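You operate a simulated robot arm through the tools that you are given. There is no shell and no other tool. Be economical: measure what you need, move in short steps, check, and stop when the job is done.

The job below is to be done with a simulated two-armed robot. You get a single attempt, and the scene is never put back.

## Task
Hold the small orange bin on the top of the long blue cabinet steady with one hand and put the short white pipe from the top of the grey ring bench in it with the other.

Only the result counts: the job must be done as asked and must still hold three seconds after the hand-in. Knocking over, shifting, dropping, spilling or breaking anything else fails it.

## Robot
Two 7-joint arms with three-finger grippers on one trunk, on a base that drives. Base frame: it is fixed to the floor where the robot stands at the start and does not move with it; the origin is under the middle of the robot, x ahead of it, y to its left, z up; the surface under the hand at the start is at about z = 0.8. Readings come in m, degrees, newtons and seconds.
The left shoulder is at the start at [0.046, 0.154, 0.995], the right one opposite. With the tool pointing down near the work surface each hand reaches from about 0.22 to 0.64 m from the robot's upright axis, wherever it stands, measured 20 degrees to its own side. Places, roughly: small orange bin [0.5, 2.75, 0.75]. Payload 2.69 kg a hand.
Tool frame (each hand has its own): the origin (TCP) lies between the finger pads and is the grasp point; the fingertips stand 0.029 m ahead of it; z points along the fingers, y is the line along which they close. The gripper opens to 0.12 m. The gripper's body begins 0.078 m behind the TCP.
Orientation is told as [roll, pitch, yaw] about the base's x, y, z axes, in that order, counted from this pose: with the fingers straight down and closing along the base's y, the tool's x points along the base's -x, its y along +y and its z along -z.

## Interface
- The arms move only by the tool step_arm. It takes "left_plan", "right_plan" or both (then of equal length, played together; a hand with none holds still); each is a list of rows, each a list of 7 numbers: the shift along the tool's x, y, z in units of 40 mm (1.0 is 40 mm), then the turn, a rotation vector about the tool's x, y, z in units of 6 degrees (1.0 is 6 degrees), then the gripper command, from -1 (fully open) to 1 (shut), values between in proportion. In form: [[dx, dy, dz, wx, wy, wz, fingers], ...]. A call has 1 to 12 rows; each row shifts and turns the commanded pose from where the row before left it, along the tool's axes as they then stand. A call with a number of a shift or a turn outside -1 to 1 is refused whole. Each row takes 0.2 s and may step no farther than 0.05 m and 8.6 degrees from the row before; otherwise, or with a gripper value out of range, the whole call is refused. A pose out of reach is approached as far as the arm can. The call stops where the force on the tool passes 40 N (or 10 N more than at its start, if that is more) or the arm is blocked; 0.2 s more then pass. Each finger halts on what it meets, pressing with about 38 N; the grip force reading is that of the motor and also rises with nothing between the fingers. The clock runs only during rows and for 0.2 s after the last one: add rows that do not move to give the fingers time. It gives the time, the measured TCP pose, the force on the tool (base axes), the opening and the grip force at its end, in the units of the frame above (readings bear some noise), with the torque about the TCP (base axes, N m) and any sound that the robot's microphone picked up, and new pictures: "show" is both (left out), scene, wrist or none (wrist: the cameras of the hands that moved).
- Cameras (640 x 400 px; columns grow to the right, rows downward): "scene" is now at [0.1577, -0.0239, 1.1596]; the picture's right is [-0.28, -0.96, 0.00], its down [-0.39, 0.11, -0.91] and it looks along [0.88, -0.25, -0.41] (base axes); focal length 268 px, centre (320, 200). "left" rides on the left gripper at [0.063, 0, -0.104] in its tool frame; the picture's right is [0.00, 1.00, 0.00], its down [-0.83, 0.00, -0.56] and it looks along [-0.56, 0.00, 0.83] (tool axes); focal length 275 px, centre (320, 200). "right" rides on the right gripper at [0.063, 0, -0.104] in its tool frame; the picture's right is [0.00, 1.00, 0.00], its down [-0.83, 0.00, -0.56] and it looks along [-0.56, 0.00, 0.83] (tool axes); focal length 275 px, centre (320, 200). There is no depth. A picture from a camera that has moved, and an enlarged one, comes with that camera's place and axes in the base frame and with its lens.
- move_column(by): slides the trunk up (or, below 0, down) by that many m; the arms and the scene camera ride with it, the base frame stays. It gives what a move gives, with no picture.
- roll_base(legs): drives the robot by 1 to 6 legs, each [ahead, left, turn to the left] in m, m and degrees, along the robot's own axes; the way and the turn of a leg run together, so that a leg with both is an arc; at most 1.5 m and 180 degrees a leg. The arms and the cameras ride along, it lands a little off, and it stops where it bumps. It gives what a move gives, and a new picture of the scene camera.
- pan_tilt(pan, tilt): turns the head with the scene camera to pan (to the left, within 80 degrees either way) and tilt (down, from -29 to 69), counted from straight ahead of the robot. It gives what a move gives, and a new picture of the scene camera.
- close_up(camera, box): a new picture of the part [left, top, right, bottom] of that camera's present view, enlarged. It takes no simulated time.
- sign_off(): hands the job in; it is judged then, once.

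Go step by step. Nothing tells you exact positions but the pictures and the camera data: compare them with the known pose of the tool, close in by small moves and look again before you grip or let go. The budget is 120 turns and 260 pictures, counting those below and the enlarged ones. Unless the task says otherwise, let go and move clear before handing in, and close with one line.

The tools are called after "Request:" as a command line: name --argument value ..., lists and objects as JSON in quotes. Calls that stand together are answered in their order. step_arm: Moves the arms, as the interface text tells. Its arguments: {"type":"object","properties":{"left_plan":{"type":"array"},"right_plan":{"type":"array"},"show":{"type":"string","enum":["both","scene","wrist","none"]}},"required":[]} The other tools are called the same way: move_column (by) slides the trunk up or down; roll_base (legs) drives the base; pan_tilt (pan, tilt) turns the head that bears the scene camera; close_up (camera, box) takes an enlarged picture of a part of a camera's view; sign_off () hands the job in.

At the start:

```text
clock: 0.0
left_eef_pos: [0.3432, 0.0131, 1.0454]
left_tcp_rot: [-0.1, 0.0, 0.0]
left_force: [-0.2, 0.3, 0.4]
left_torque: [-0.01, 0.02, 0.01]
left_opening: 0.1199
left_finger_force: 0.2
right_eef_pos: [0.3379, -0.273, 1.0548]
right_tcp_rot: [0.0, 0.1, 0.0]
right_force: [0.0, -0.8, -0.6]
right_torque: [0.0, -0.02, -0.01]
right_opening: 0.1201
right_finger_force: 0.1
trunk travel left (down, up): [-0.364, 0.074]
robot x, y, heading: [0.0032, -0.0012, 0.0]
head pan, tilt: [-16.1, 24.0]
```

scene: 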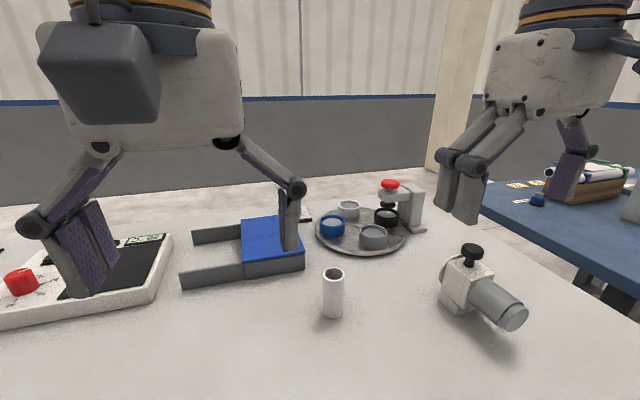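
right: 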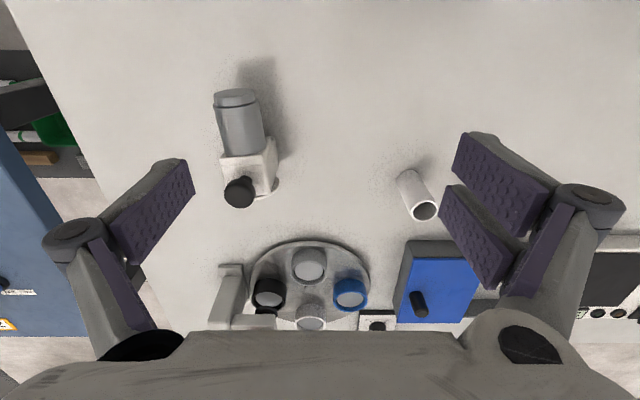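
left: 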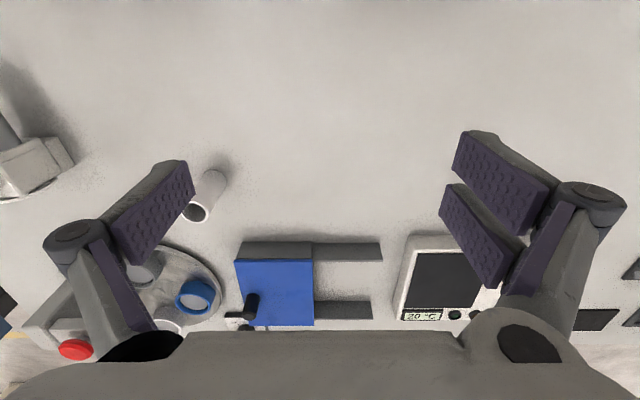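

The short white pipe stands in front of the robot at roughly [0.47, -0.135, 0.8]. Before I pick it up I'll look left for the bin and confirm there's no other pipe that fits the description.

Request:
pan_tilt --pan 75 --tilt 15

Request:
pan_tilt --pan -70 --tilt 20

Request:
pan_tilt --pan 0 --tilt 45

```text
clock: 1.7
left_eef_pos: [0.3431, 0.0136, 1.0461]
left_tcp_rot: [-0.1, 0.0, 0.0]
left_force: [-0.7, 0.1, 0.0]
left_torque: [-0.03, -0.01, 0.02]
left_opening: 0.1199
left_finger_force: 0.0
right_eef_pos: [0.3376, -0.2742, 1.0556]
right_tcp_rot: [0.0, 0.0, 0.1]
right_force: [-0.2, -0.2, 0.0]
right_torque: [-0.01, 0.0, -0.03]
right_opening: 0.1199
right_finger_force: 0.0
trunk travel left (down, up): [-0.364, 0.074]
robot x, y, heading: [-0.0013, -0.0024, 0.1]
head pan, tilt: [75.0, 15.0]
camera scene: at [0.0932, 0.092, 1.1742], right [0.97, -0.26, 0.0], down [-0.07, -0.25, -0.97], along [0.25, 0.93, -0.26], focal length 268 px, centre (320, 200)
```

scene: 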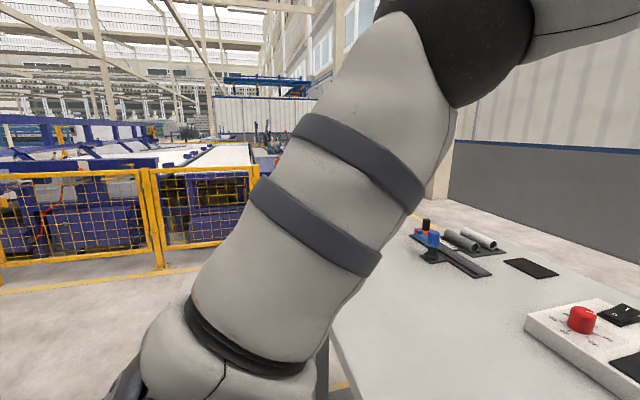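

```text
clock: 4.0
left_eef_pos: [0.3442, 0.0133, 1.0469]
left_tcp_rot: [0.0, 0.0, 0.0]
left_force: [-0.5, 0.3, -0.4]
left_torque: [0.0, -0.02, 0.01]
left_opening: 0.1201
left_finger_force: 0.1
right_eef_pos: [0.3395, -0.2751, 1.0551]
right_tcp_rot: [0.0, 0.0, 0.0]
right_force: [0.2, 0.3, -0.1]
right_torque: [0.0, 0.03, 0.0]
right_opening: 0.1197
right_finger_force: 0.0
trunk travel left (down, up): [-0.364, 0.074]
robot x, y, heading: [-0.0029, -0.002, -0.3]
head pan, tilt: [-70.0, 20.0]
camera scene: at [0.1009, -0.0857, 1.1661], right [-0.94, -0.34, 0.0], down [-0.12, 0.32, -0.94], along [0.32, -0.88, -0.34], focal length 268 px, centre (320, 200)
```

scene: 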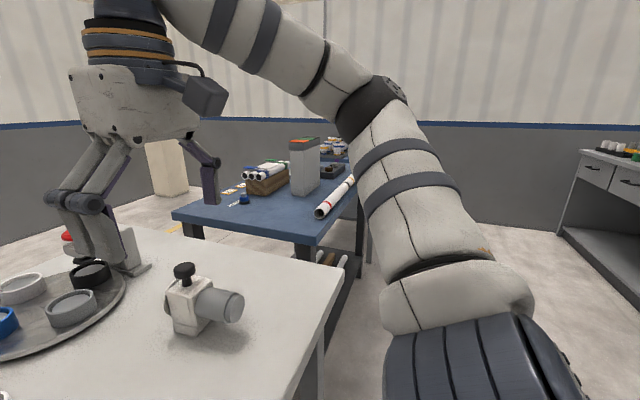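

```text
clock: 5.4
left_eef_pos: [0.3428, 0.0135, 1.0459]
left_tcp_rot: [-0.1, -0.1, 0.0]
left_force: [-0.3, 0.5, 0.2]
left_torque: [-0.01, 0.02, -0.03]
left_opening: 0.12
left_finger_force: 0.1
right_eef_pos: [0.3387, -0.2738, 1.0549]
right_tcp_rot: [0.0, 0.0, 0.0]
right_force: [0.3, -0.1, 1.4]
right_torque: [0.0, -0.02, -0.04]
right_opening: 0.12
right_finger_force: 0.0
trunk travel left (down, up): [-0.364, 0.074]
robot x, y, heading: [-0.0021, -0.0022, 0.1]
head pan, tilt: [0.0, 45.0]
camera scene: at [0.1503, 0.0017, 1.1274], right [0.0, -1.0, 0.0], down [-0.71, 0.0, -0.71], along [0.71, 0.0, -0.71], focal length 268 px, centre (320, 200)
```

scene: 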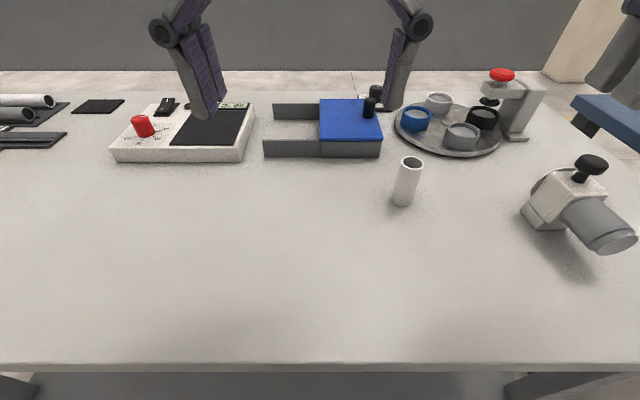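

The pipe stands at about [0.475, -0.138], top at z≈0.885, on this bench, which carries the rings. I'll move the left hand aside and bring the right hand over the pipe.

Request:
step_arm --left_plan '[[0, 0.6, 0, 0, 0, 0, -1], [0, 0.6, 0, 0, 0, 0, -1], [0, 0.6, 0, 0, 0, 0, -1], [0, 0.6, 0, 0, 0, 0, -1], [0, 0.6, 0, 0, 0, 0, -1], [0, 0, 0, 0, 0, 0, -1]]' --right_plan '[[-0.685, 0.68, 0, 0, 0, 0, -1], [-0.685, 0.68, 0, 0, 0, 0, -1], [-0.685, 0.68, 0, 0, 0, 0, -1], [-0.685, 0.68, 0, 0, 0, 0, -1], [-0.685, 0.68, 0, 0, 0, 0, -1], [0, 0, 0.7, 0, 0, 0, -1]]'

```text
clock: 6.8
left_eef_pos: [0.3438, 0.1345, 1.0459]
left_tcp_rot: [0.0, 0.0, 0.0]
left_force: [0.8, 0.2, 0.1]
left_torque: [0.03, 0.01, 0.01]
left_opening: 0.1202
left_finger_force: 0.1
right_eef_pos: [0.4756, -0.1392, 1.0275]
right_tcp_rot: [0.1, 0.0, 0.0]
right_force: [0.0, 0.1, 0.2]
right_torque: [0.03, -0.03, 0.02]
right_opening: 0.1199
right_finger_force: 0.0
trunk travel left (down, up): [-0.364, 0.074]
robot x, y, heading: [-0.0032, -0.0016, -0.1]
head pan, tilt: [0.0, 45.0]
camera scene: at [0.1501, 0.0012, 1.1274], right [0.0, -1.0, 0.0], down [-0.71, 0.0, -0.71], along [0.71, 0.0, -0.71], focal length 268 px, centre (320, 200)
camera right: at [0.4122, -0.1391, 1.1313], right [-0.01, 1.0, 0.0], down [0.83, 0.0, 0.56], along [0.56, 0.0, -0.83], focal length 275 px, centre (320, 200)
camera left: at [0.2808, 0.1334, 1.1506], right [0.0, 1.0, 0.0], down [0.83, 0.0, 0.56], along [0.56, 0.0, -0.83], focal length 275 px, centre (320, 200)
```

scene: 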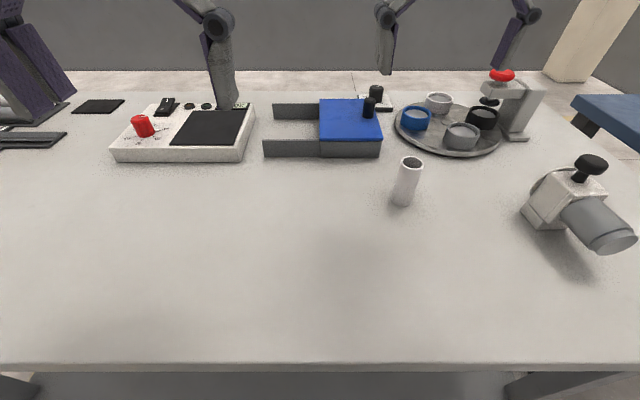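
right: 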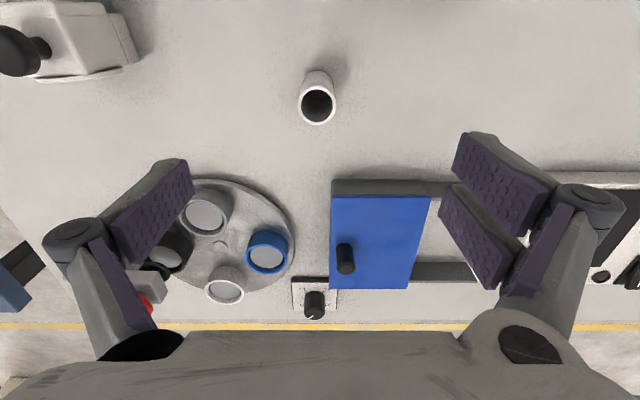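
left: 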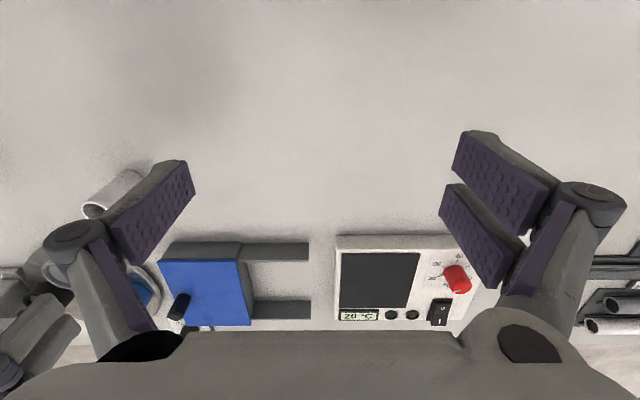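

The pipe is centred under the right hand at about [0.477, -0.141]. I'll go down around it.

Request:
step_arm --right_plan '[[0, -0.04, 0.9, 0, 0, 0, -1], [0, 0, 0.9, 0, 0, 0, -1], [0, 0, 0.9, 0, 0, 0, -1], [0, 0, 0.9, 0, 0, 0, -1], [0, 0, 0.54, 0, 0, 0, -1]]'

```text
clock: 8.0
left_eef_pos: [0.3431, 0.1328, 1.0463]
left_tcp_rot: [-0.1, 0.0, 0.1]
left_force: [-0.1, 1.3, -0.3]
left_torque: [0.0, 0.0, -0.02]
left_opening: 0.1198
left_finger_force: 0.1
right_eef_pos: [0.4759, -0.1411, 0.8607]
right_tcp_rot: [0.1, 0.1, -0.1]
right_force: [-0.3, 0.3, -0.3]
right_torque: [0.02, -0.01, -0.02]
right_opening: 0.1198
right_finger_force: 0.0
trunk travel left (down, up): [-0.364, 0.074]
robot x, y, heading: [0.0026, -0.0024, -0.1]
head pan, tilt: [0.0, 45.0]
camera scene: at [0.1504, 0.0018, 1.1274], right [0.0, -1.0, 0.0], down [-0.71, 0.0, -0.71], along [0.71, 0.0, -0.71], focal length 268 px, centre (320, 200)
camera right: at [0.4123, -0.1406, 0.9656], right [0.0, 1.0, 0.0], down [0.83, 0.0, 0.56], along [0.56, 0.0, -0.83], focal length 275 px, centre (320, 200)
```

scene: 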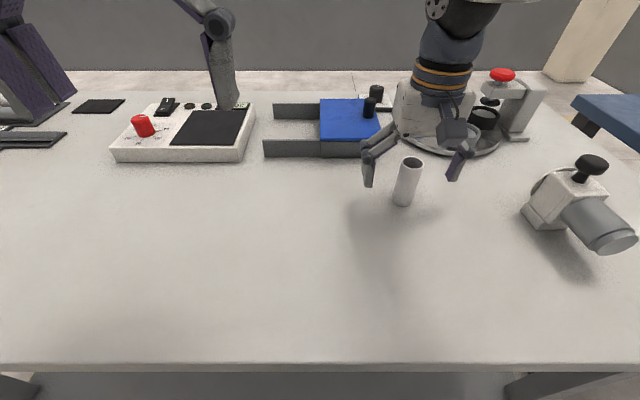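
right: 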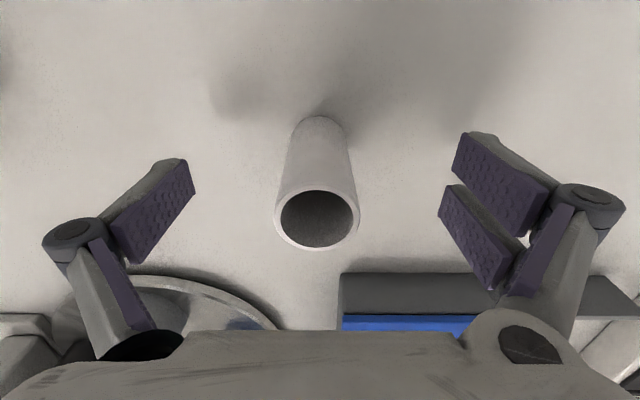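

The pipe sits between the fingers and is lined up, so I'll close on it.

Request:
step_arm --right_plan '[[0, 0, 0, 0, 0, 0, 0], [0, 0, 0, 0, 0, 0, 0.5], [0, 0, 0, 0, 0, 0, 1], [0, 0, 0, 0, 0, 0, 1], [0, 0, 0, 0, 0, 0, 1]]' --show "wrist"

```text
clock: 9.2
left_eef_pos: [0.3443, 0.1337, 1.0461]
left_tcp_rot: [-0.1, 0.0, 0.1]
left_force: [-0.1, 0.3, 0.7]
left_torque: [0.01, -0.01, -0.04]
left_opening: 0.1199
left_finger_force: 0.1
right_eef_pos: [0.4755, -0.1409, 0.8621]
right_tcp_rot: [0.0, 0.0, 0.0]
right_force: [-0.2, 0.4, 0.3]
right_torque: [-0.07, 0.02, 0.03]
right_opening: 0.0332
right_finger_force: 38.0
trunk travel left (down, up): [-0.364, 0.074]
robot x, y, heading: [0.0006, 0.0038, 0.2]
head pan, tilt: [0.0, 45.0]
camera right: at [0.4122, -0.1405, 0.966], right [0.0, 1.0, 0.0], down [0.83, 0.0, 0.56], along [0.56, 0.0, -0.83], focal length 275 px, centre (320, 200)
```

right: 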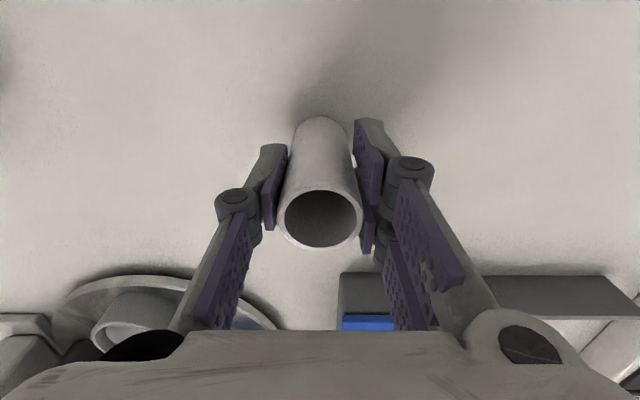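

The pipe is gripped (33 mm opening, 38 N). I'll lift straight up, then pull back toward the body.

Request:
step_arm --right_plan '[[0, 0, -0.8, 0, 0, 0, 1], [0, 0, -0.9, 0, 0, 0, 1], [0, 0, -0.9, 0, 0, 0, 1], [0, 0, -0.9, 0, 0, 0, 1], [0, 0, -0.9, 0, 0, 0, 1], [0, 0, -0.4, 0, 0, 0, 1], [0.7, -0.6, 0, 0, 0, 0, 1], [0.7, -0.6, 0, 0, 0, 0, 1], [0.7, -0.6, 0, 0, 0, 0, 1], [0.7, -0.6, 0, 0, 0, 0, 1], [0.7, -0.6, 0, 0, 0, 0, 1]]' --show "wrist"

Request:
pan_tilt --pan 80 --tilt 35

```text
clock: 11.6
left_eef_pos: [0.3428, 0.1323, 1.047]
left_tcp_rot: [0.1, -0.1, 0.0]
left_force: [0.4, 0.3, 0.6]
left_torque: [0.0, -0.03, -0.02]
left_opening: 0.12
left_finger_force: 0.0
right_eef_pos: [0.3354, -0.2597, 1.0538]
right_tcp_rot: [0.0, 0.0, 0.0]
right_force: [-0.2, -1.0, -0.3]
right_torque: [-0.03, 0.01, 0.01]
right_opening: 0.0329
right_finger_force: 37.8
trunk travel left (down, up): [-0.364, 0.074]
robot x, y, heading: [0.0023, -0.0019, 0.2]
head pan, tilt: [0.0, 45.0]
camera right: at [0.2716, -0.2609, 1.1574], right [0.0, 1.0, 0.0], down [0.83, 0.0, 0.56], along [0.56, 0.0, -0.83], focal length 275 px, centre (320, 200)
```

right: 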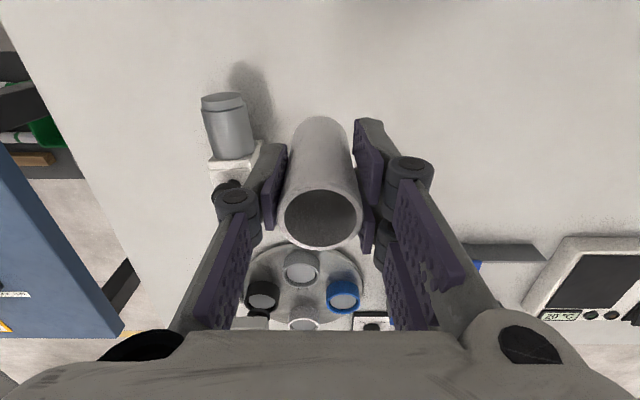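

```text
clock: 13.1
left_eef_pos: [0.3431, 0.1348, 1.0469]
left_tcp_rot: [0.0, 0.1, 0.0]
left_force: [-0.6, 0.2, 0.4]
left_torque: [0.01, 0.04, 0.01]
left_opening: 0.1199
left_finger_force: 0.0
right_eef_pos: [0.3357, -0.2588, 1.0529]
right_tcp_rot: [0.0, 0.1, 0.0]
right_force: [0.3, 0.8, -0.4]
right_torque: [0.04, 0.01, 0.03]
right_opening: 0.0331
right_finger_force: 38.2
trunk travel left (down, up): [-0.364, 0.074]
robot x, y, heading: [0.0014, -0.0007, -0.0]
head pan, tilt: [80.0, 35.0]
camera scene: at [0.0843, 0.0885, 1.1422], right [0.98, -0.17, 0.0], down [-0.1, -0.56, -0.82], along [0.14, 0.81, -0.57], focal length 268 px, centre (320, 200)
```

scene: 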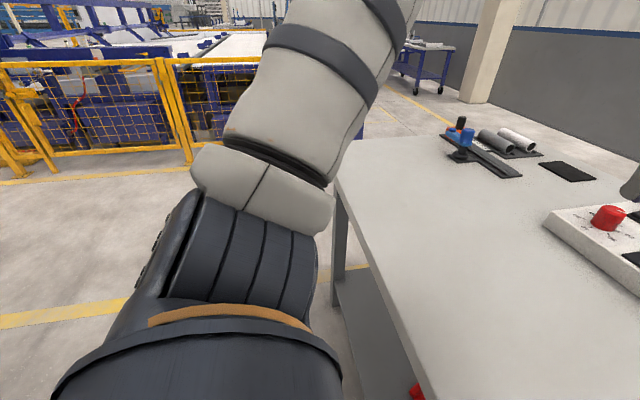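

The pipe is held clear of the bench. I'll back away and turn left to find the cabinet.

Request:
roll_base --legs '[[-0.5, 0, 0], [0, 0, 70]]'

Request:
pan_tilt --pan 0 --tilt 20

```text
clock: 19.1
left_eef_pos: [-0.5129, 0.3685, 1.0465]
left_tcp_rot: [-0.1, 0.1, 70.1]
left_force: [0.1, -0.5, 0.0]
left_torque: [0.0, 0.0, -0.01]
left_opening: 0.1199
left_finger_force: 0.1
right_eef_pos: [-0.1448, 0.2268, 1.0534]
right_tcp_rot: [0.0, 0.1, 70.1]
right_force: [-0.3, 0.3, 0.2]
right_torque: [0.03, 0.01, 0.0]
right_opening: 0.0331
right_finger_force: 37.6
trunk travel left (down, up): [-0.364, 0.074]
robot x, y, heading: [-0.5039, -0.0054, 70.1]
head pan, tilt: [80.0, 35.0]
camera scene: at [-0.5561, 0.1113, 1.1422], right [0.5, 0.87, 0.0], down [0.5, -0.29, -0.82], along [-0.71, 0.41, -0.57], focal length 268 px, centre (320, 200)
```

scene: 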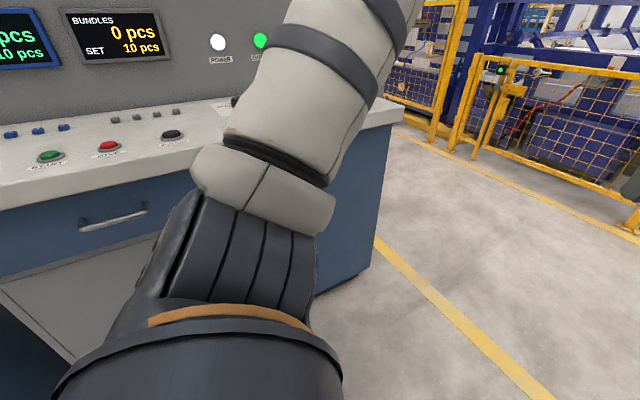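

```text
clock: 20.6
left_eef_pos: [-0.5112, 0.3675, 1.0456]
left_tcp_rot: [-0.1, 0.1, 70.1]
left_force: [0.5, -0.6, 0.1]
left_torque: [0.0, -0.02, -0.02]
left_opening: 0.1201
left_finger_force: 0.0
right_eef_pos: [-0.1432, 0.226, 1.0542]
right_tcp_rot: [0.0, 0.0, 70.1]
right_force: [-0.2, -1.0, -0.3]
right_torque: [-0.01, 0.02, 0.01]
right_opening: 0.0328
right_finger_force: 38.0
trunk travel left (down, up): [-0.364, 0.074]
robot x, y, heading: [-0.4998, -0.0003, 70.0]
head pan, tilt: [0.0, 20.0]
camera scene: at [-0.4481, 0.1549, 1.1661], right [0.94, -0.34, 0.0], down [-0.12, -0.32, -0.94], along [0.32, 0.88, -0.34], focal length 268 px, centre (320, 200)
```

scene: 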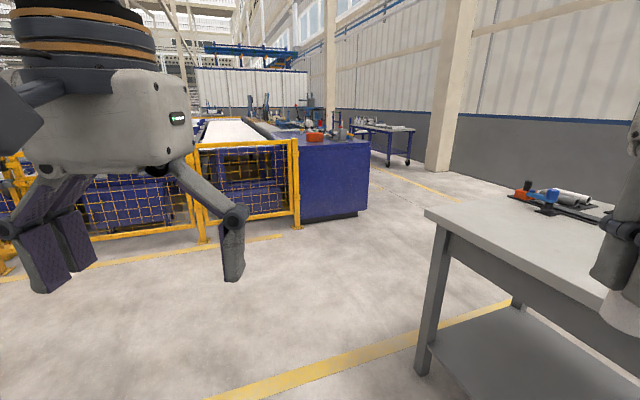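

I can see the long blue cabinet ahead with an orange bin at its near corner, so I'll zoom in.

Request:
close_up --camera "scene" --box '[240, 90, 400, 230]'

```text
2.86 times, centred on (320, 160) of scene
camera zoom: at [-0.4481, 0.1549, 1.1661], right [0.94, -0.34, 0.0], down [-0.12, -0.32, -0.94], along [0.32, 0.88, -0.34], focal length 765 px, centre (320, 314)
```

zoom: 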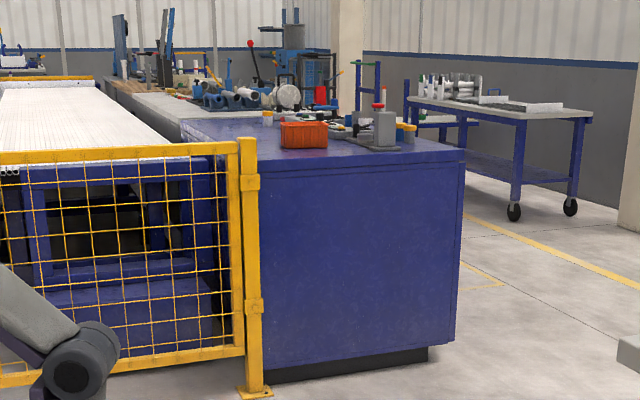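

The bin sits near the front-left corner of the cabinet at about [0.45, 2.75], with a fence post at about [0.16, 2.5]. I'll drive past the bench end and stop short of the cabinet, facing +y.

Request:
roll_base --legs '[[0, 0, 20], [1.5, 0, 0], [0.2, 0, 0], [0, -0.95, 0]]'

Request:
pan_tilt --pan 0 --tilt 35

```text
clock: 37.6
left_eef_pos: [0.3197, 2.0323, 1.0462]
left_tcp_rot: [-0.1, 0.0, 90.2]
left_force: [-0.4, 0.1, -0.5]
left_torque: [-0.01, 0.0, 0.05]
left_opening: 0.1201
left_finger_force: 0.0
right_eef_pos: [0.7119, 2.0263, 1.0525]
right_tcp_rot: [-0.1, 0.0, 90.0]
right_force: [0.8, -0.6, -0.7]
right_torque: [0.0, 0.02, 0.0]
right_opening: 0.0331
right_finger_force: 38.4
trunk travel left (down, up): [-0.364, 0.074]
robot x, y, heading: [0.4523, 1.6911, 90.0]
head pan, tilt: [0.0, 20.0]
camera scene: at [0.4517, 1.8549, 1.1661], right [1.0, 0.0, 0.0], down [0.0, -0.34, -0.94], along [0.0, 0.94, -0.34], focal length 268 px, centre (320, 200)
```

scene: 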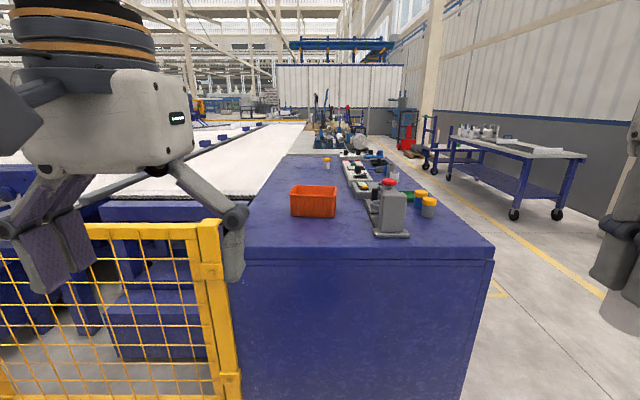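

```text
clock: 38.3
left_eef_pos: [0.3189, 2.0333, 1.0453]
left_tcp_rot: [-0.1, -0.1, 90.0]
left_force: [0.7, 0.2, 0.3]
left_torque: [-0.02, -0.02, -0.04]
left_opening: 0.1199
left_finger_force: 0.0
right_eef_pos: [0.7124, 2.0253, 1.0533]
right_tcp_rot: [-0.1, -0.1, 90.0]
right_force: [-0.4, 0.4, 0.0]
right_torque: [-0.02, -0.01, -0.02]
right_opening: 0.0331
right_finger_force: 37.9
trunk travel left (down, up): [-0.364, 0.074]
robot x, y, heading: [0.4528, 1.6903, 89.9]
head pan, tilt: [0.0, 35.0]
camera scene: at [0.4516, 1.8499, 1.1423], right [1.0, 0.0, 0.0], down [0.0, -0.57, -0.82], along [0.0, 0.82, -0.57], focal length 268 px, centre (320, 200)
```

scene: 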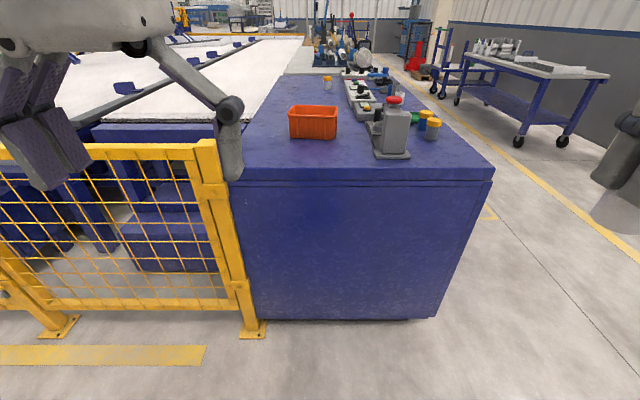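

The bin is roughly 0.17 m wide and centred near x=0.43, y≈2.8, with the fence post at about [0.16, 2.47] and its top at z≈0.89. I'll drive in part way and measure again.

Request:
roll_base --legs '[[0.42, 0, 0]]'

Request:
pan_tilt --pan 0 --tilt 50

```text
clock: 40.9
left_eef_pos: [0.3153, 2.4529, 1.0463]
left_tcp_rot: [-0.1, 0.1, 90.4]
left_force: [0.0, 0.0, -0.9]
left_torque: [-0.02, -0.01, -0.01]
left_opening: 0.1202
left_finger_force: 0.0
right_eef_pos: [0.7086, 2.4479, 1.0545]
right_tcp_rot: [0.0, 0.0, 90.3]
right_force: [-0.2, 0.1, 0.3]
right_torque: [0.02, -0.01, -0.01]
right_opening: 0.033
right_finger_force: 37.8
trunk travel left (down, up): [-0.364, 0.074]
robot x, y, heading: [0.4502, 2.1076, 90.3]
head pan, tilt: [0.0, 35.0]
camera scene: at [0.4494, 2.2705, 1.1422], right [1.0, 0.01, 0.0], down [0.0, -0.57, -0.82], along [0.0, 0.82, -0.57], focal length 268 px, centre (320, 200)
```

scene: 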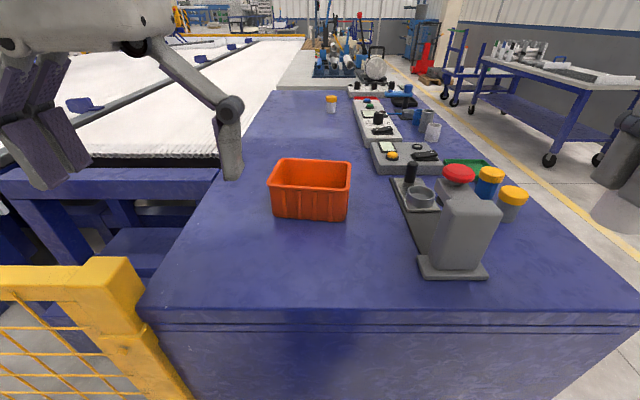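

```text
clock: 41.7
left_eef_pos: [0.3142, 2.4531, 1.0467]
left_tcp_rot: [-0.1, -0.1, 90.3]
left_force: [0.9, -0.1, 0.0]
left_torque: [0.01, 0.02, 0.0]
left_opening: 0.1201
left_finger_force: 0.0
right_eef_pos: [0.7092, 2.4475, 1.0531]
right_tcp_rot: [0.0, -0.1, 90.4]
right_force: [0.9, 0.3, -0.1]
right_torque: [0.03, 0.0, -0.05]
right_opening: 0.033
right_finger_force: 38.0
trunk travel left (down, up): [-0.364, 0.074]
robot x, y, heading: [0.45, 2.1109, 90.5]
head pan, tilt: [0.0, 50.0]
camera scene: at [0.4494, 2.259, 1.1206], right [1.0, 0.01, 0.0], down [0.0, -0.77, -0.64], along [0.0, 0.64, -0.77], focal length 268 px, centre (320, 200)
```

scene: 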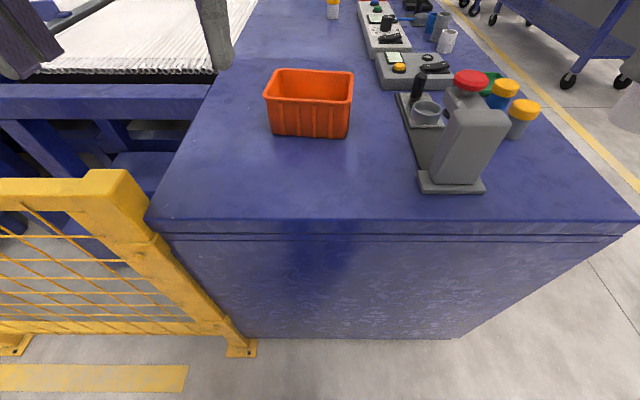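

Triangulating, the cabinet top is at z≈0.795 with its near edge at y≈2.496. The bin covers x 0.355–0.51 and y 2.68–2.80, with its rim at z≈0.877. I'll shift right, ease forward and check clearance to the cabinet and fence.

Request:
roll_base --legs '[[0, -0.06, 0], [0.05, 0, 0]]'

Request:
pan_tilt --pan 20 --tilt 69

```text
clock: 43.4
left_eef_pos: [0.3745, 2.5028, 1.0462]
left_tcp_rot: [-0.1, 0.0, 90.4]
left_force: [0.0, 0.5, 0.3]
left_torque: [-0.04, -0.01, 0.03]
left_opening: 0.1198
left_finger_force: 0.1
right_eef_pos: [0.7681, 2.4976, 1.0528]
right_tcp_rot: [0.1, 0.2, 90.3]
right_force: [0.1, 0.6, -0.4]
right_torque: [-0.03, 0.01, 0.03]
right_opening: 0.033
right_finger_force: 37.7
trunk travel left (down, up): [-0.364, 0.074]
robot x, y, heading: [0.5115, 2.1601, 90.4]
head pan, tilt: [0.0, 50.0]
camera scene: at [0.5091, 2.3096, 1.1203], right [1.0, 0.01, 0.0], down [0.0, -0.77, -0.64], along [0.0, 0.64, -0.77], focal length 268 px, centre (320, 200)
```

scene: 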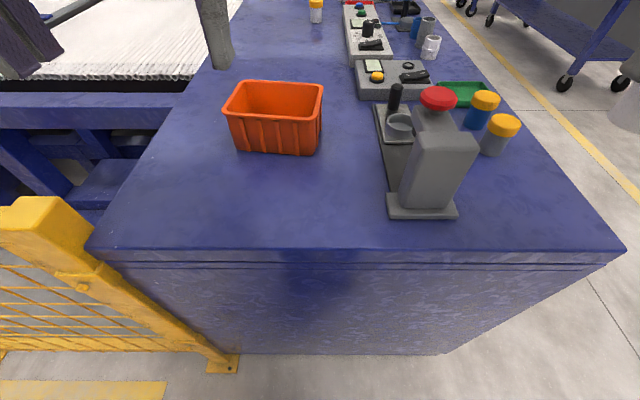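

```text
clock: 44.2
left_eef_pos: [0.3756, 2.5023, 1.0451]
left_tcp_rot: [-0.1, -0.1, 90.4]
left_force: [0.2, -0.6, -0.1]
left_torque: [0.03, 0.0, -0.02]
left_opening: 0.12
left_finger_force: 0.1
right_eef_pos: [0.769, 2.4971, 1.0534]
right_tcp_rot: [0.0, 0.0, 90.3]
right_force: [0.6, 0.3, 0.0]
right_torque: [0.02, 0.03, 0.02]
right_opening: 0.0329
right_finger_force: 37.9
trunk travel left (down, up): [-0.364, 0.074]
robot x, y, heading: [0.5095, 2.1617, 90.3]
head pan, tilt: [20.0, 68.8]
camera scene: at [0.4901, 2.2841, 1.0986], right [0.94, 0.35, 0.0], down [0.32, -0.87, -0.36], along [-0.13, 0.34, -0.93], focal length 268 px, centre (320, 200)
```

scene: 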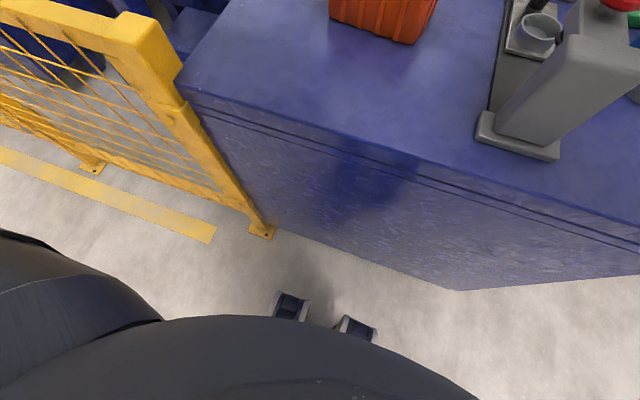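

The casters end at y≈2.29, so there's room to go 0.09 m further. I'll drive that and look at the bin again.

Request:
roll_base --legs '[[0.09, 0, 0]]'

Request:
pan_tilt --pan 10 --tilt 50

Request:
close_up --camera "scene" --box '[180, 60, 460, 235]'

```text
clock: 45.3
left_eef_pos: [0.3746, 2.5937, 1.0464]
left_tcp_rot: [0.0, 0.0, 90.4]
left_force: [0.5, 0.4, 0.1]
left_torque: [-0.02, 0.01, -0.02]
left_opening: 0.12
left_finger_force: 0.0
right_eef_pos: [0.7678, 2.588, 1.0522]
right_tcp_rot: [0.0, 0.0, 90.3]
right_force: [0.6, 0.7, -0.9]
right_torque: [-0.02, 0.02, 0.02]
right_opening: 0.033
right_finger_force: 37.8
trunk travel left (down, up): [-0.364, 0.074]
robot x, y, heading: [0.5087, 2.2474, 90.4]
head pan, tilt: [20.0, 68.8]
camera scene: at [0.4896, 2.3744, 1.0983], right [0.94, 0.35, 0.0], down [0.32, -0.87, -0.36], along [-0.13, 0.34, -0.93], focal length 268 px, centre (320, 200)
```

scene: 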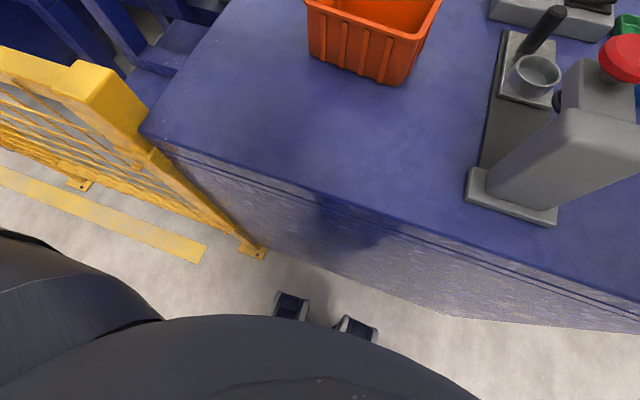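

```text
clock: 46.1
left_eef_pos: [0.3746, 2.5923, 1.0465]
left_tcp_rot: [-0.2, 0.0, 90.5]
left_force: [-0.1, -0.1, -0.8]
left_torque: [-0.04, 0.02, 0.01]
left_opening: 0.1199
left_finger_force: 0.1
right_eef_pos: [0.7683, 2.5865, 1.0543]
right_tcp_rot: [0.0, 0.0, 90.3]
right_force: [0.0, 0.3, -1.1]
right_torque: [0.03, 0.01, -0.02]
right_opening: 0.0331
right_finger_force: 37.4
trunk travel left (down, up): [-0.364, 0.074]
robot x, y, heading: [0.5126, 2.2497, 90.0]
head pan, tilt: [10.0, 50.0]
camera scene: at [0.4951, 2.3965, 1.1204], right [0.98, 0.18, 0.0], down [0.14, -0.75, -0.64], along [-0.12, 0.63, -0.77], focal length 268 px, centre (320, 200)
```

scene: 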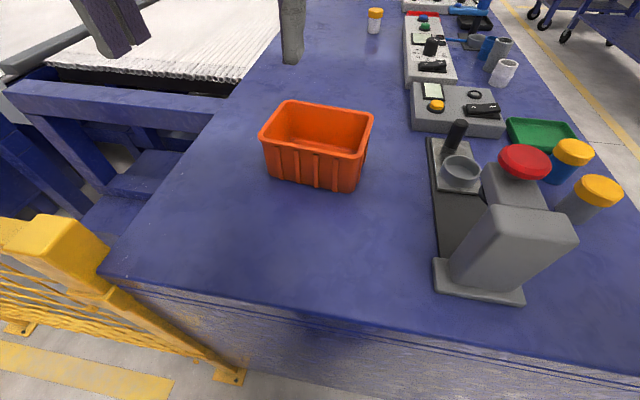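

```text
2.29 times, centred on (320, 148) of scene
camera zoom: at [0.4951, 2.3965, 1.1204], right [0.98, 0.18, 0.0], down [0.14, -0.75, -0.64], along [-0.12, 0.63, -0.77], focal length 612 px, centre (320, 320)
```

zoom: 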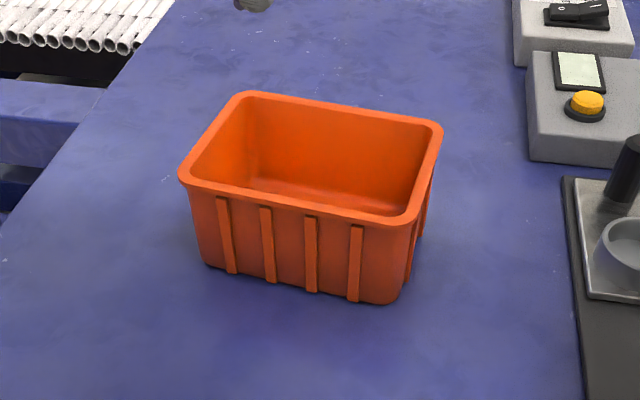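

In the close view the bin is turned about -7°, with its rim near z=0.88 and its left wall mid-point at about [0.356, 2.743]. I'll turn and tilt the left hand back 30° and bring it above that wall, half open.

Request:
step_arm --left_plan '[[0, 0, 0, 0, 0, 1, -0.17], [0, 0, 0, 0, 0, 0.23, -0.17], [0, 0, 0, 0, -1, 0, -0.17], [0, 0, 0, 0, -1, 0, -0.17], [0, 0, 0, 0, -1, 0, -0.17], [0, 0, 0, 0, -1, 0, -0.17], [0, 0, 0, 0, -1, 0, -0.17], [-0.4875, 0.225, 0.905, 0, 0, 0, -0.17], [-0.4875, 0.225, 0.905, 0, 0, 0, -0.17], [-0.4875, 0.225, 0.905, 0, 0, 0, -0.17], [-0.4875, 0.225, 0.905, 0, 0, 0, -0.17], [0, 0, 0, 0, 0, 0, -0.17]]'

```text
clock: 48.7
left_eef_pos: [0.3557, 2.7357, 0.9591]
left_tcp_rot: [0.0, -30.1, 82.9]
left_force: [0.3, 1.3, 0.7]
left_torque: [-0.01, 0.01, 0.0]
left_opening: 0.0701
left_finger_force: 0.1
right_eef_pos: [0.7685, 2.586, 1.0525]
right_tcp_rot: [0.0, 0.0, 90.2]
right_force: [-0.6, 0.6, -0.5]
right_torque: [0.01, 0.03, -0.01]
right_opening: 0.033
right_finger_force: 37.7
trunk travel left (down, up): [-0.364, 0.074]
robot x, y, heading: [0.5104, 2.2457, 90.3]
head pan, tilt: [10.0, 50.0]
camera scene: at [0.4951, 2.3963, 1.1206], right [0.98, 0.18, 0.0], down [0.14, -0.75, -0.64], along [-0.12, 0.63, -0.77], focal length 268 px, centre (320, 200)
camera left: at [0.3426, 2.6282, 1.0183], right [-0.99, 0.13, 0.0], down [0.06, 0.44, 0.9], along [0.11, 0.89, -0.44], focal length 275 px, centre (320, 200)
```

scene: 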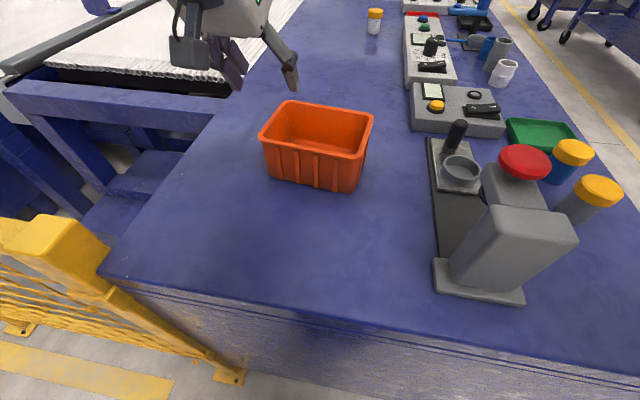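
left: 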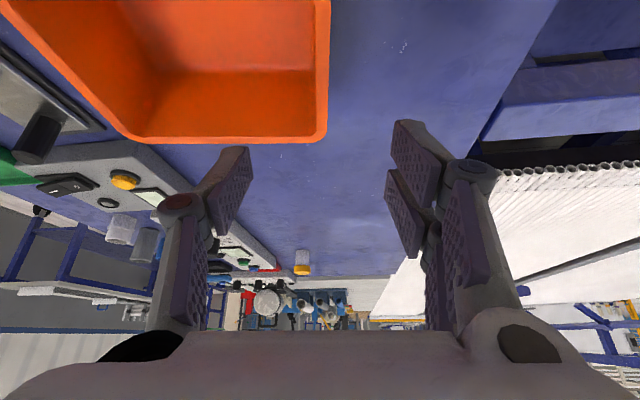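

The wrist view puts the rim's outer edge at x≈0.352 under the finger midline, so the hand is aligned. I'll lower it straight down with the wall between the fingers.

Request:
step_arm --left_plan '[[0.36, 0, 0.625, 0, 0, 0, -0.17], [0.36, 0, 0.625, 0, 0, 0, -0.17], [0.36, 0, 0.625, 0, 0, 0, -0.17]]'

Request:
close_up --camera "scene" --box '[180, 60, 460, 235]'

```text
clock: 49.5
left_eef_pos: [0.3556, 2.7344, 0.8735]
left_tcp_rot: [0.0, -30.0, 83.1]
left_force: [0.0, -1.4, -0.2]
left_torque: [0.03, 0.0, 0.0]
left_opening: 0.0702
left_finger_force: 0.1
right_eef_pos: [0.7679, 2.5872, 1.0528]
right_tcp_rot: [0.0, 0.1, 90.3]
right_force: [0.7, -0.5, -0.9]
right_torque: [-0.01, 0.04, 0.03]
right_opening: 0.0329
right_finger_force: 37.5
trunk travel left (down, up): [-0.364, 0.074]
robot x, y, heading: [0.5127, 2.2477, 90.1]
head pan, tilt: [10.0, 50.0]
camera scene: at [0.4953, 2.3966, 1.1205], right [0.98, 0.18, 0.0], down [0.14, -0.75, -0.64], along [-0.12, 0.63, -0.77], focal length 268 px, centre (320, 200)
camera left: at [0.3429, 2.6284, 0.9311], right [-0.99, 0.13, 0.0], down [0.06, 0.44, 0.9], along [0.11, 0.89, -0.44], focal length 275 px, centre (320, 200)
```

scene: 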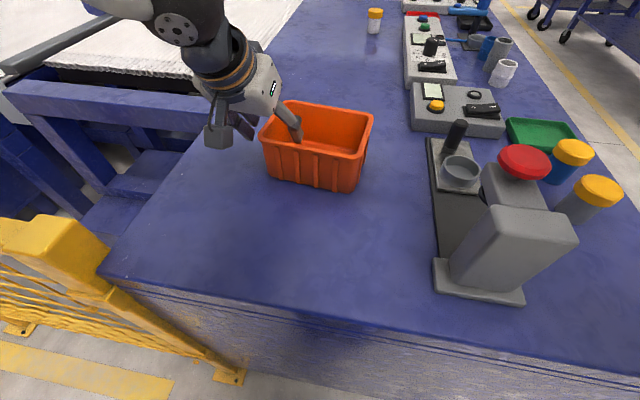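
left: 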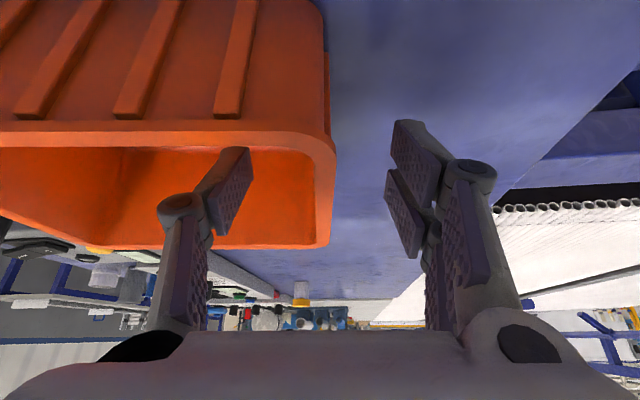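

```text
2.29 times, centred on (320, 148) of scene
camera zoom: at [0.4953, 2.3966, 1.1205], right [0.98, 0.18, 0.0], down [0.14, -0.75, -0.64], along [-0.12, 0.63, -0.77], focal length 612 px, centre (320, 320)
```

zoom: 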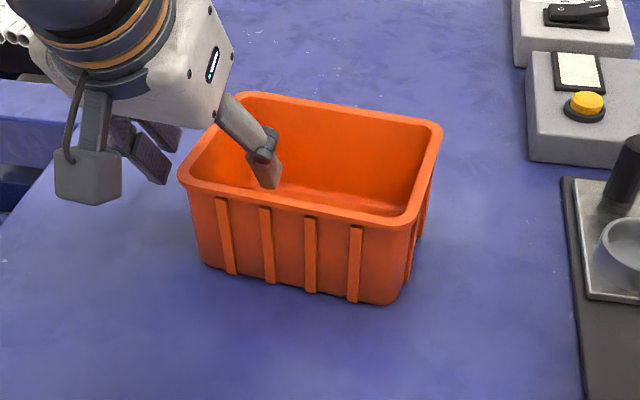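

One finger is inside the left wall and the other outside. I'll nudge 2 mm and close on it.

Request:
step_arm --left_plan '[[0, 0.05, 0, 0, 0, 0, 0.2], [0, 0, 0, 0, 0, 0, 0.5], [0, 0, 0, 0, 0, 0, 0.7], [0, 0, 0, 0, 0, 0, 0.85], [0, 0, 0, 0, 0, 0, 1], [0, 0, 0, 0, 0, 0, 1]]'

Request:
close_up --camera "scene" --box '[180, 60, 460, 235]'

```text
clock: 50.9
left_eef_pos: [0.3537, 2.7342, 0.8737]
left_tcp_rot: [-0.2, -30.0, 83.0]
left_force: [-0.3, 0.1, 0.4]
left_torque: [0.02, 0.0, 0.03]
left_opening: 0.006
left_finger_force: 32.7
right_eef_pos: [0.7686, 2.5853, 1.0532]
right_tcp_rot: [0.0, 0.0, 90.3]
right_force: [0.5, 0.0, -0.4]
right_torque: [0.02, -0.03, -0.02]
right_opening: 0.0331
right_finger_force: 37.7
trunk travel left (down, up): [-0.364, 0.074]
robot x, y, heading: [0.5055, 2.2492, 90.4]
head pan, tilt: [10.0, 50.0]
camera scene: at [0.4951, 2.3965, 1.1205], right [0.98, 0.18, 0.0], down [0.14, -0.75, -0.64], along [-0.12, 0.63, -0.77], focal length 268 px, centre (320, 200)
camera left: at [0.3407, 2.6287, 0.9317], right [-0.99, 0.13, 0.0], down [0.06, 0.44, 0.9], along [0.11, 0.89, -0.44], focal length 275 px, centre (320, 200)
```

scene: 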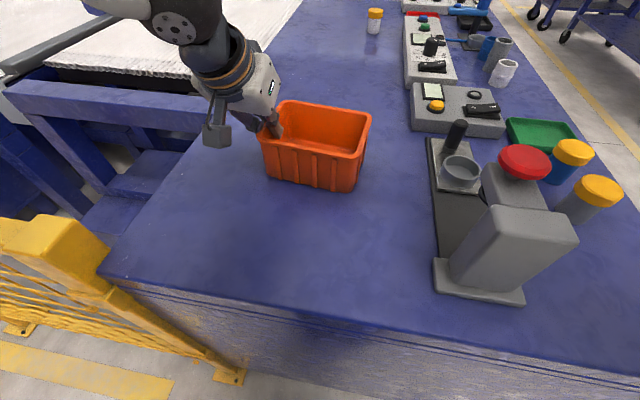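
left: 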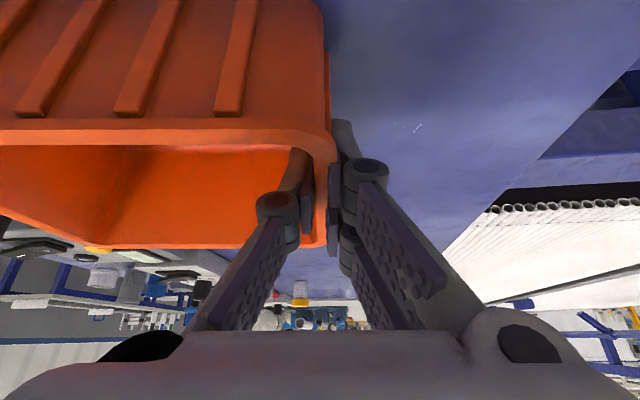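

```text
2.29 times, centred on (320, 148) of scene
camera zoom: at [0.4951, 2.3965, 1.1205], right [0.98, 0.18, 0.0], down [0.14, -0.75, -0.64], along [-0.12, 0.63, -0.77], focal length 612 px, centre (320, 320)
```

zoom: 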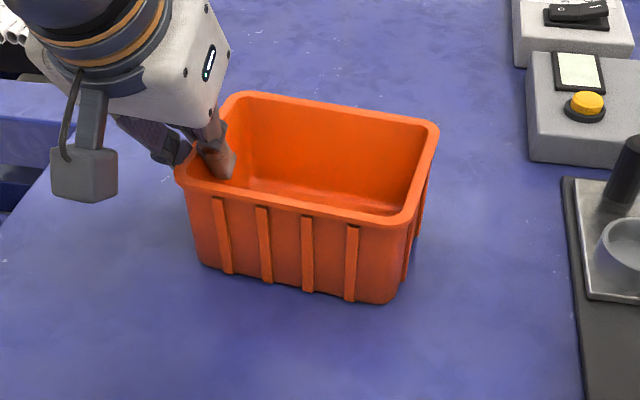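

The bin is held by its left wall (6 mm opening). Next I'll turn the right hand to match the bin and carry the pipe high toward it, stopping a little short.

Request:
step_arm --right_plan '[[0, 0, -0.3, 0, 0, 0.6, 1], [0, 0, 0, 0, 0, 0.6, 1], [-0.341, 0.934, 0, 0, 0, 0, 1], [-0.341, 0.934, 0, 0, 0, 0, 1], [-0.341, 0.934, 0, 0, 0, 0, 1], [-0.341, 0.934, 0, 0, 0, 0, 1], [-0.341, 0.934, 0, 0, 0, 0, 1], [-0.341, 0.934, 0, 0, 0, 0, 1], [-0.341, 0.934, 0, 0, 0, 0, 1], [0, 0, 0, 0, 0, 0, 1]]'

```text
clock: 53.1
left_eef_pos: [0.3533, 2.7351, 0.8742]
left_tcp_rot: [0.0, -29.9, 83.1]
left_force: [0.8, -0.5, -0.3]
left_torque: [0.1, 0.01, -0.05]
left_opening: 0.0059
left_finger_force: 32.7
right_eef_pos: [0.5196, 2.7124, 1.0646]
right_tcp_rot: [0.0, 0.0, 83.2]
right_force: [-0.3, 0.3, -0.6]
right_torque: [0.02, 0.03, 0.01]
right_opening: 0.0331
right_finger_force: 37.9
trunk travel left (down, up): [-0.364, 0.074]
robot x, y, heading: [0.5106, 2.2507, 90.3]
head pan, tilt: [10.0, 50.0]
camera scene: at [0.4953, 2.3965, 1.1205], right [0.98, 0.18, 0.0], down [0.14, -0.75, -0.64], along [-0.12, 0.63, -0.77], focal length 268 px, centre (320, 200)
camera right: at [0.5117, 2.65, 1.1686], right [-0.99, 0.11, 0.0], down [0.09, 0.83, 0.56], along [0.06, 0.55, -0.83], focal length 275 px, centre (320, 200)
```

scene: 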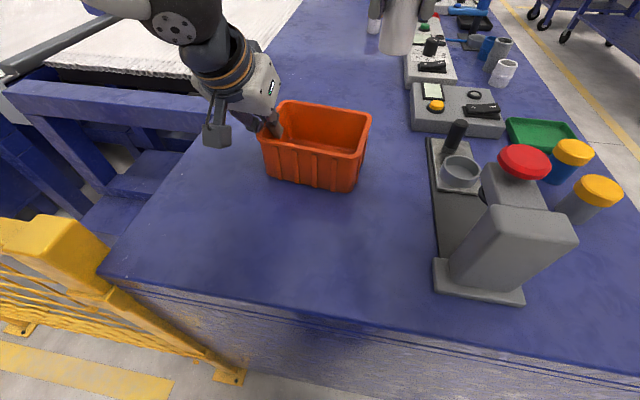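
right: 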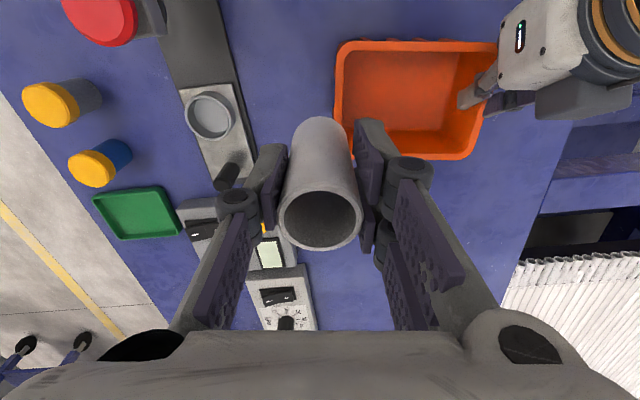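

The bin's centre is confirmed near [0.424, 2.736]. I'll move over its right half at [0.45, 2.748] and lower until the pipe's bottom is just above the rim.

Request:
step_arm --right_plan '[[-0.335, 0.92, 0, 0, 0, 0, 1], [-0.335, 0.92, 0, 0, 0, 0, 1], [0, 0, 0.9, 0, 0, 0, 1], [0, 0, 0.9, 0, 0, 0, 1], [0, 0, 0.9, 0, 0, 0, 1], [0, 0, 0, 0, 0, 0, 1]]'

Request:
close_up --camera "scene" --box '[180, 60, 460, 235]'

```text
clock: 54.5
left_eef_pos: [0.3532, 2.7342, 0.8734]
left_tcp_rot: [-0.1, -30.0, 83.1]
left_force: [0.8, -0.9, 0.5]
left_torque: [0.15, -0.04, 0.0]
left_opening: 0.0059
left_finger_force: 33.2
right_eef_pos: [0.4859, 2.7205, 0.9408]
right_tcp_rot: [0.0, -0.1, 83.1]
right_force: [-0.7, 0.4, 2.1]
right_torque: [0.03, -0.04, -0.02]
right_opening: 0.0333
right_finger_force: 37.7
right hand out of reach, approached as far as the arm can: row 1, 2
trunk travel left (down, up): [-0.364, 0.074]
robot x, y, heading: [0.5094, 2.2488, 90.3]
head pan, tilt: [10.0, 50.0]
camera scene: at [0.4951, 2.3964, 1.1205], right [0.98, 0.18, 0.0], down [0.14, -0.75, -0.64], along [-0.12, 0.63, -0.77], focal length 268 px, centre (320, 200)
camera right: at [0.4776, 2.6574, 1.0458], right [-0.99, 0.12, 0.0], down [0.1, 0.83, 0.56], along [0.06, 0.55, -0.83], focal length 275 px, centre (320, 200)
```

scene: 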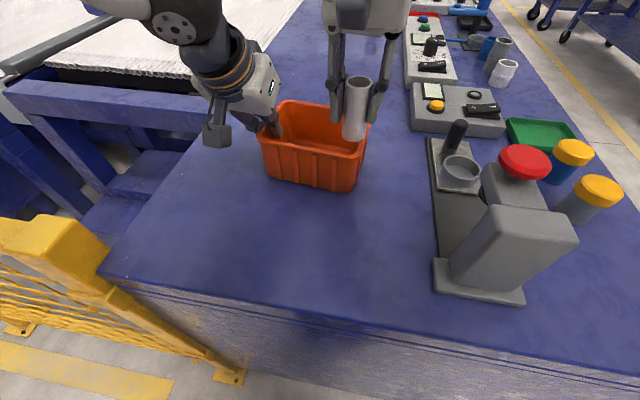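
right: 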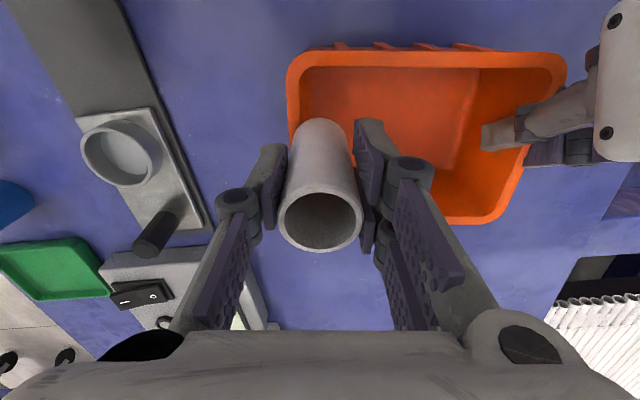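

```text
2.29 times, centred on (320, 148) of scene
camera zoom: at [0.4951, 2.3964, 1.1205], right [0.98, 0.18, 0.0], down [0.14, -0.75, -0.64], along [-0.12, 0.63, -0.77], focal length 612 px, centre (320, 320)
```

zoom: 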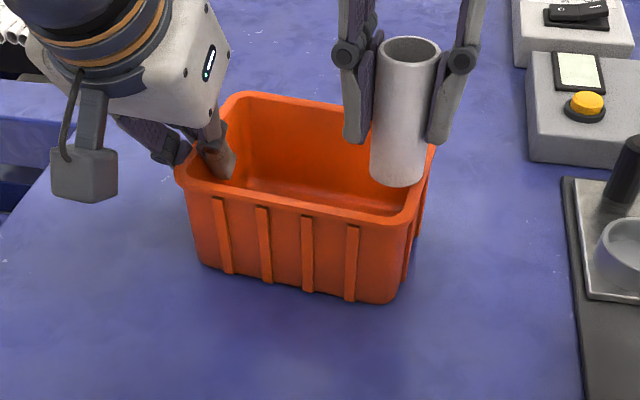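

The right arm hit its reach limit and is now at [0.486, 2.720], with the pipe's bottom about at rim level. I'll rise 12 mm and try mostly leftward from here.

Request:
step_arm --right_plan '[[0, 0, -0.3, 0, 0, 0, 1], [0, 0.45, 0, 0, 0, 0, 1], [0, 0.45, 0, 0, 0, 0, 1], [0, 0, 0, 0, 0, 0, 1]]' --show "wrist"

```text
clock: 55.5
left_eef_pos: [0.354, 2.7346, 0.8738]
left_tcp_rot: [-0.1, -30.0, 83.0]
left_force: [0.1, -0.2, -0.5]
left_torque: [0.02, -0.01, 0.01]
left_opening: 0.006
left_finger_force: 32.6
right_eef_pos: [0.4504, 2.7245, 0.9532]
right_tcp_rot: [0.0, 0.0, 83.0]
right_force: [0.5, -0.4, 0.5]
right_torque: [0.0, -0.03, -0.02]
right_opening: 0.0331
right_finger_force: 37.8
trunk travel left (down, up): [-0.364, 0.074]
robot x, y, heading: [0.5081, 2.246, 90.4]
head pan, tilt: [10.0, 50.0]
camera right: at [0.4419, 2.6612, 1.0578], right [-0.99, 0.12, 0.0], down [0.1, 0.83, 0.56], along [0.06, 0.55, -0.83], focal length 275 px, centre (320, 200)
```

right: 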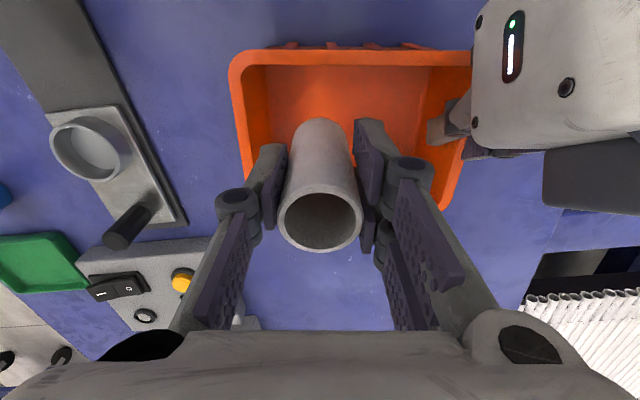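

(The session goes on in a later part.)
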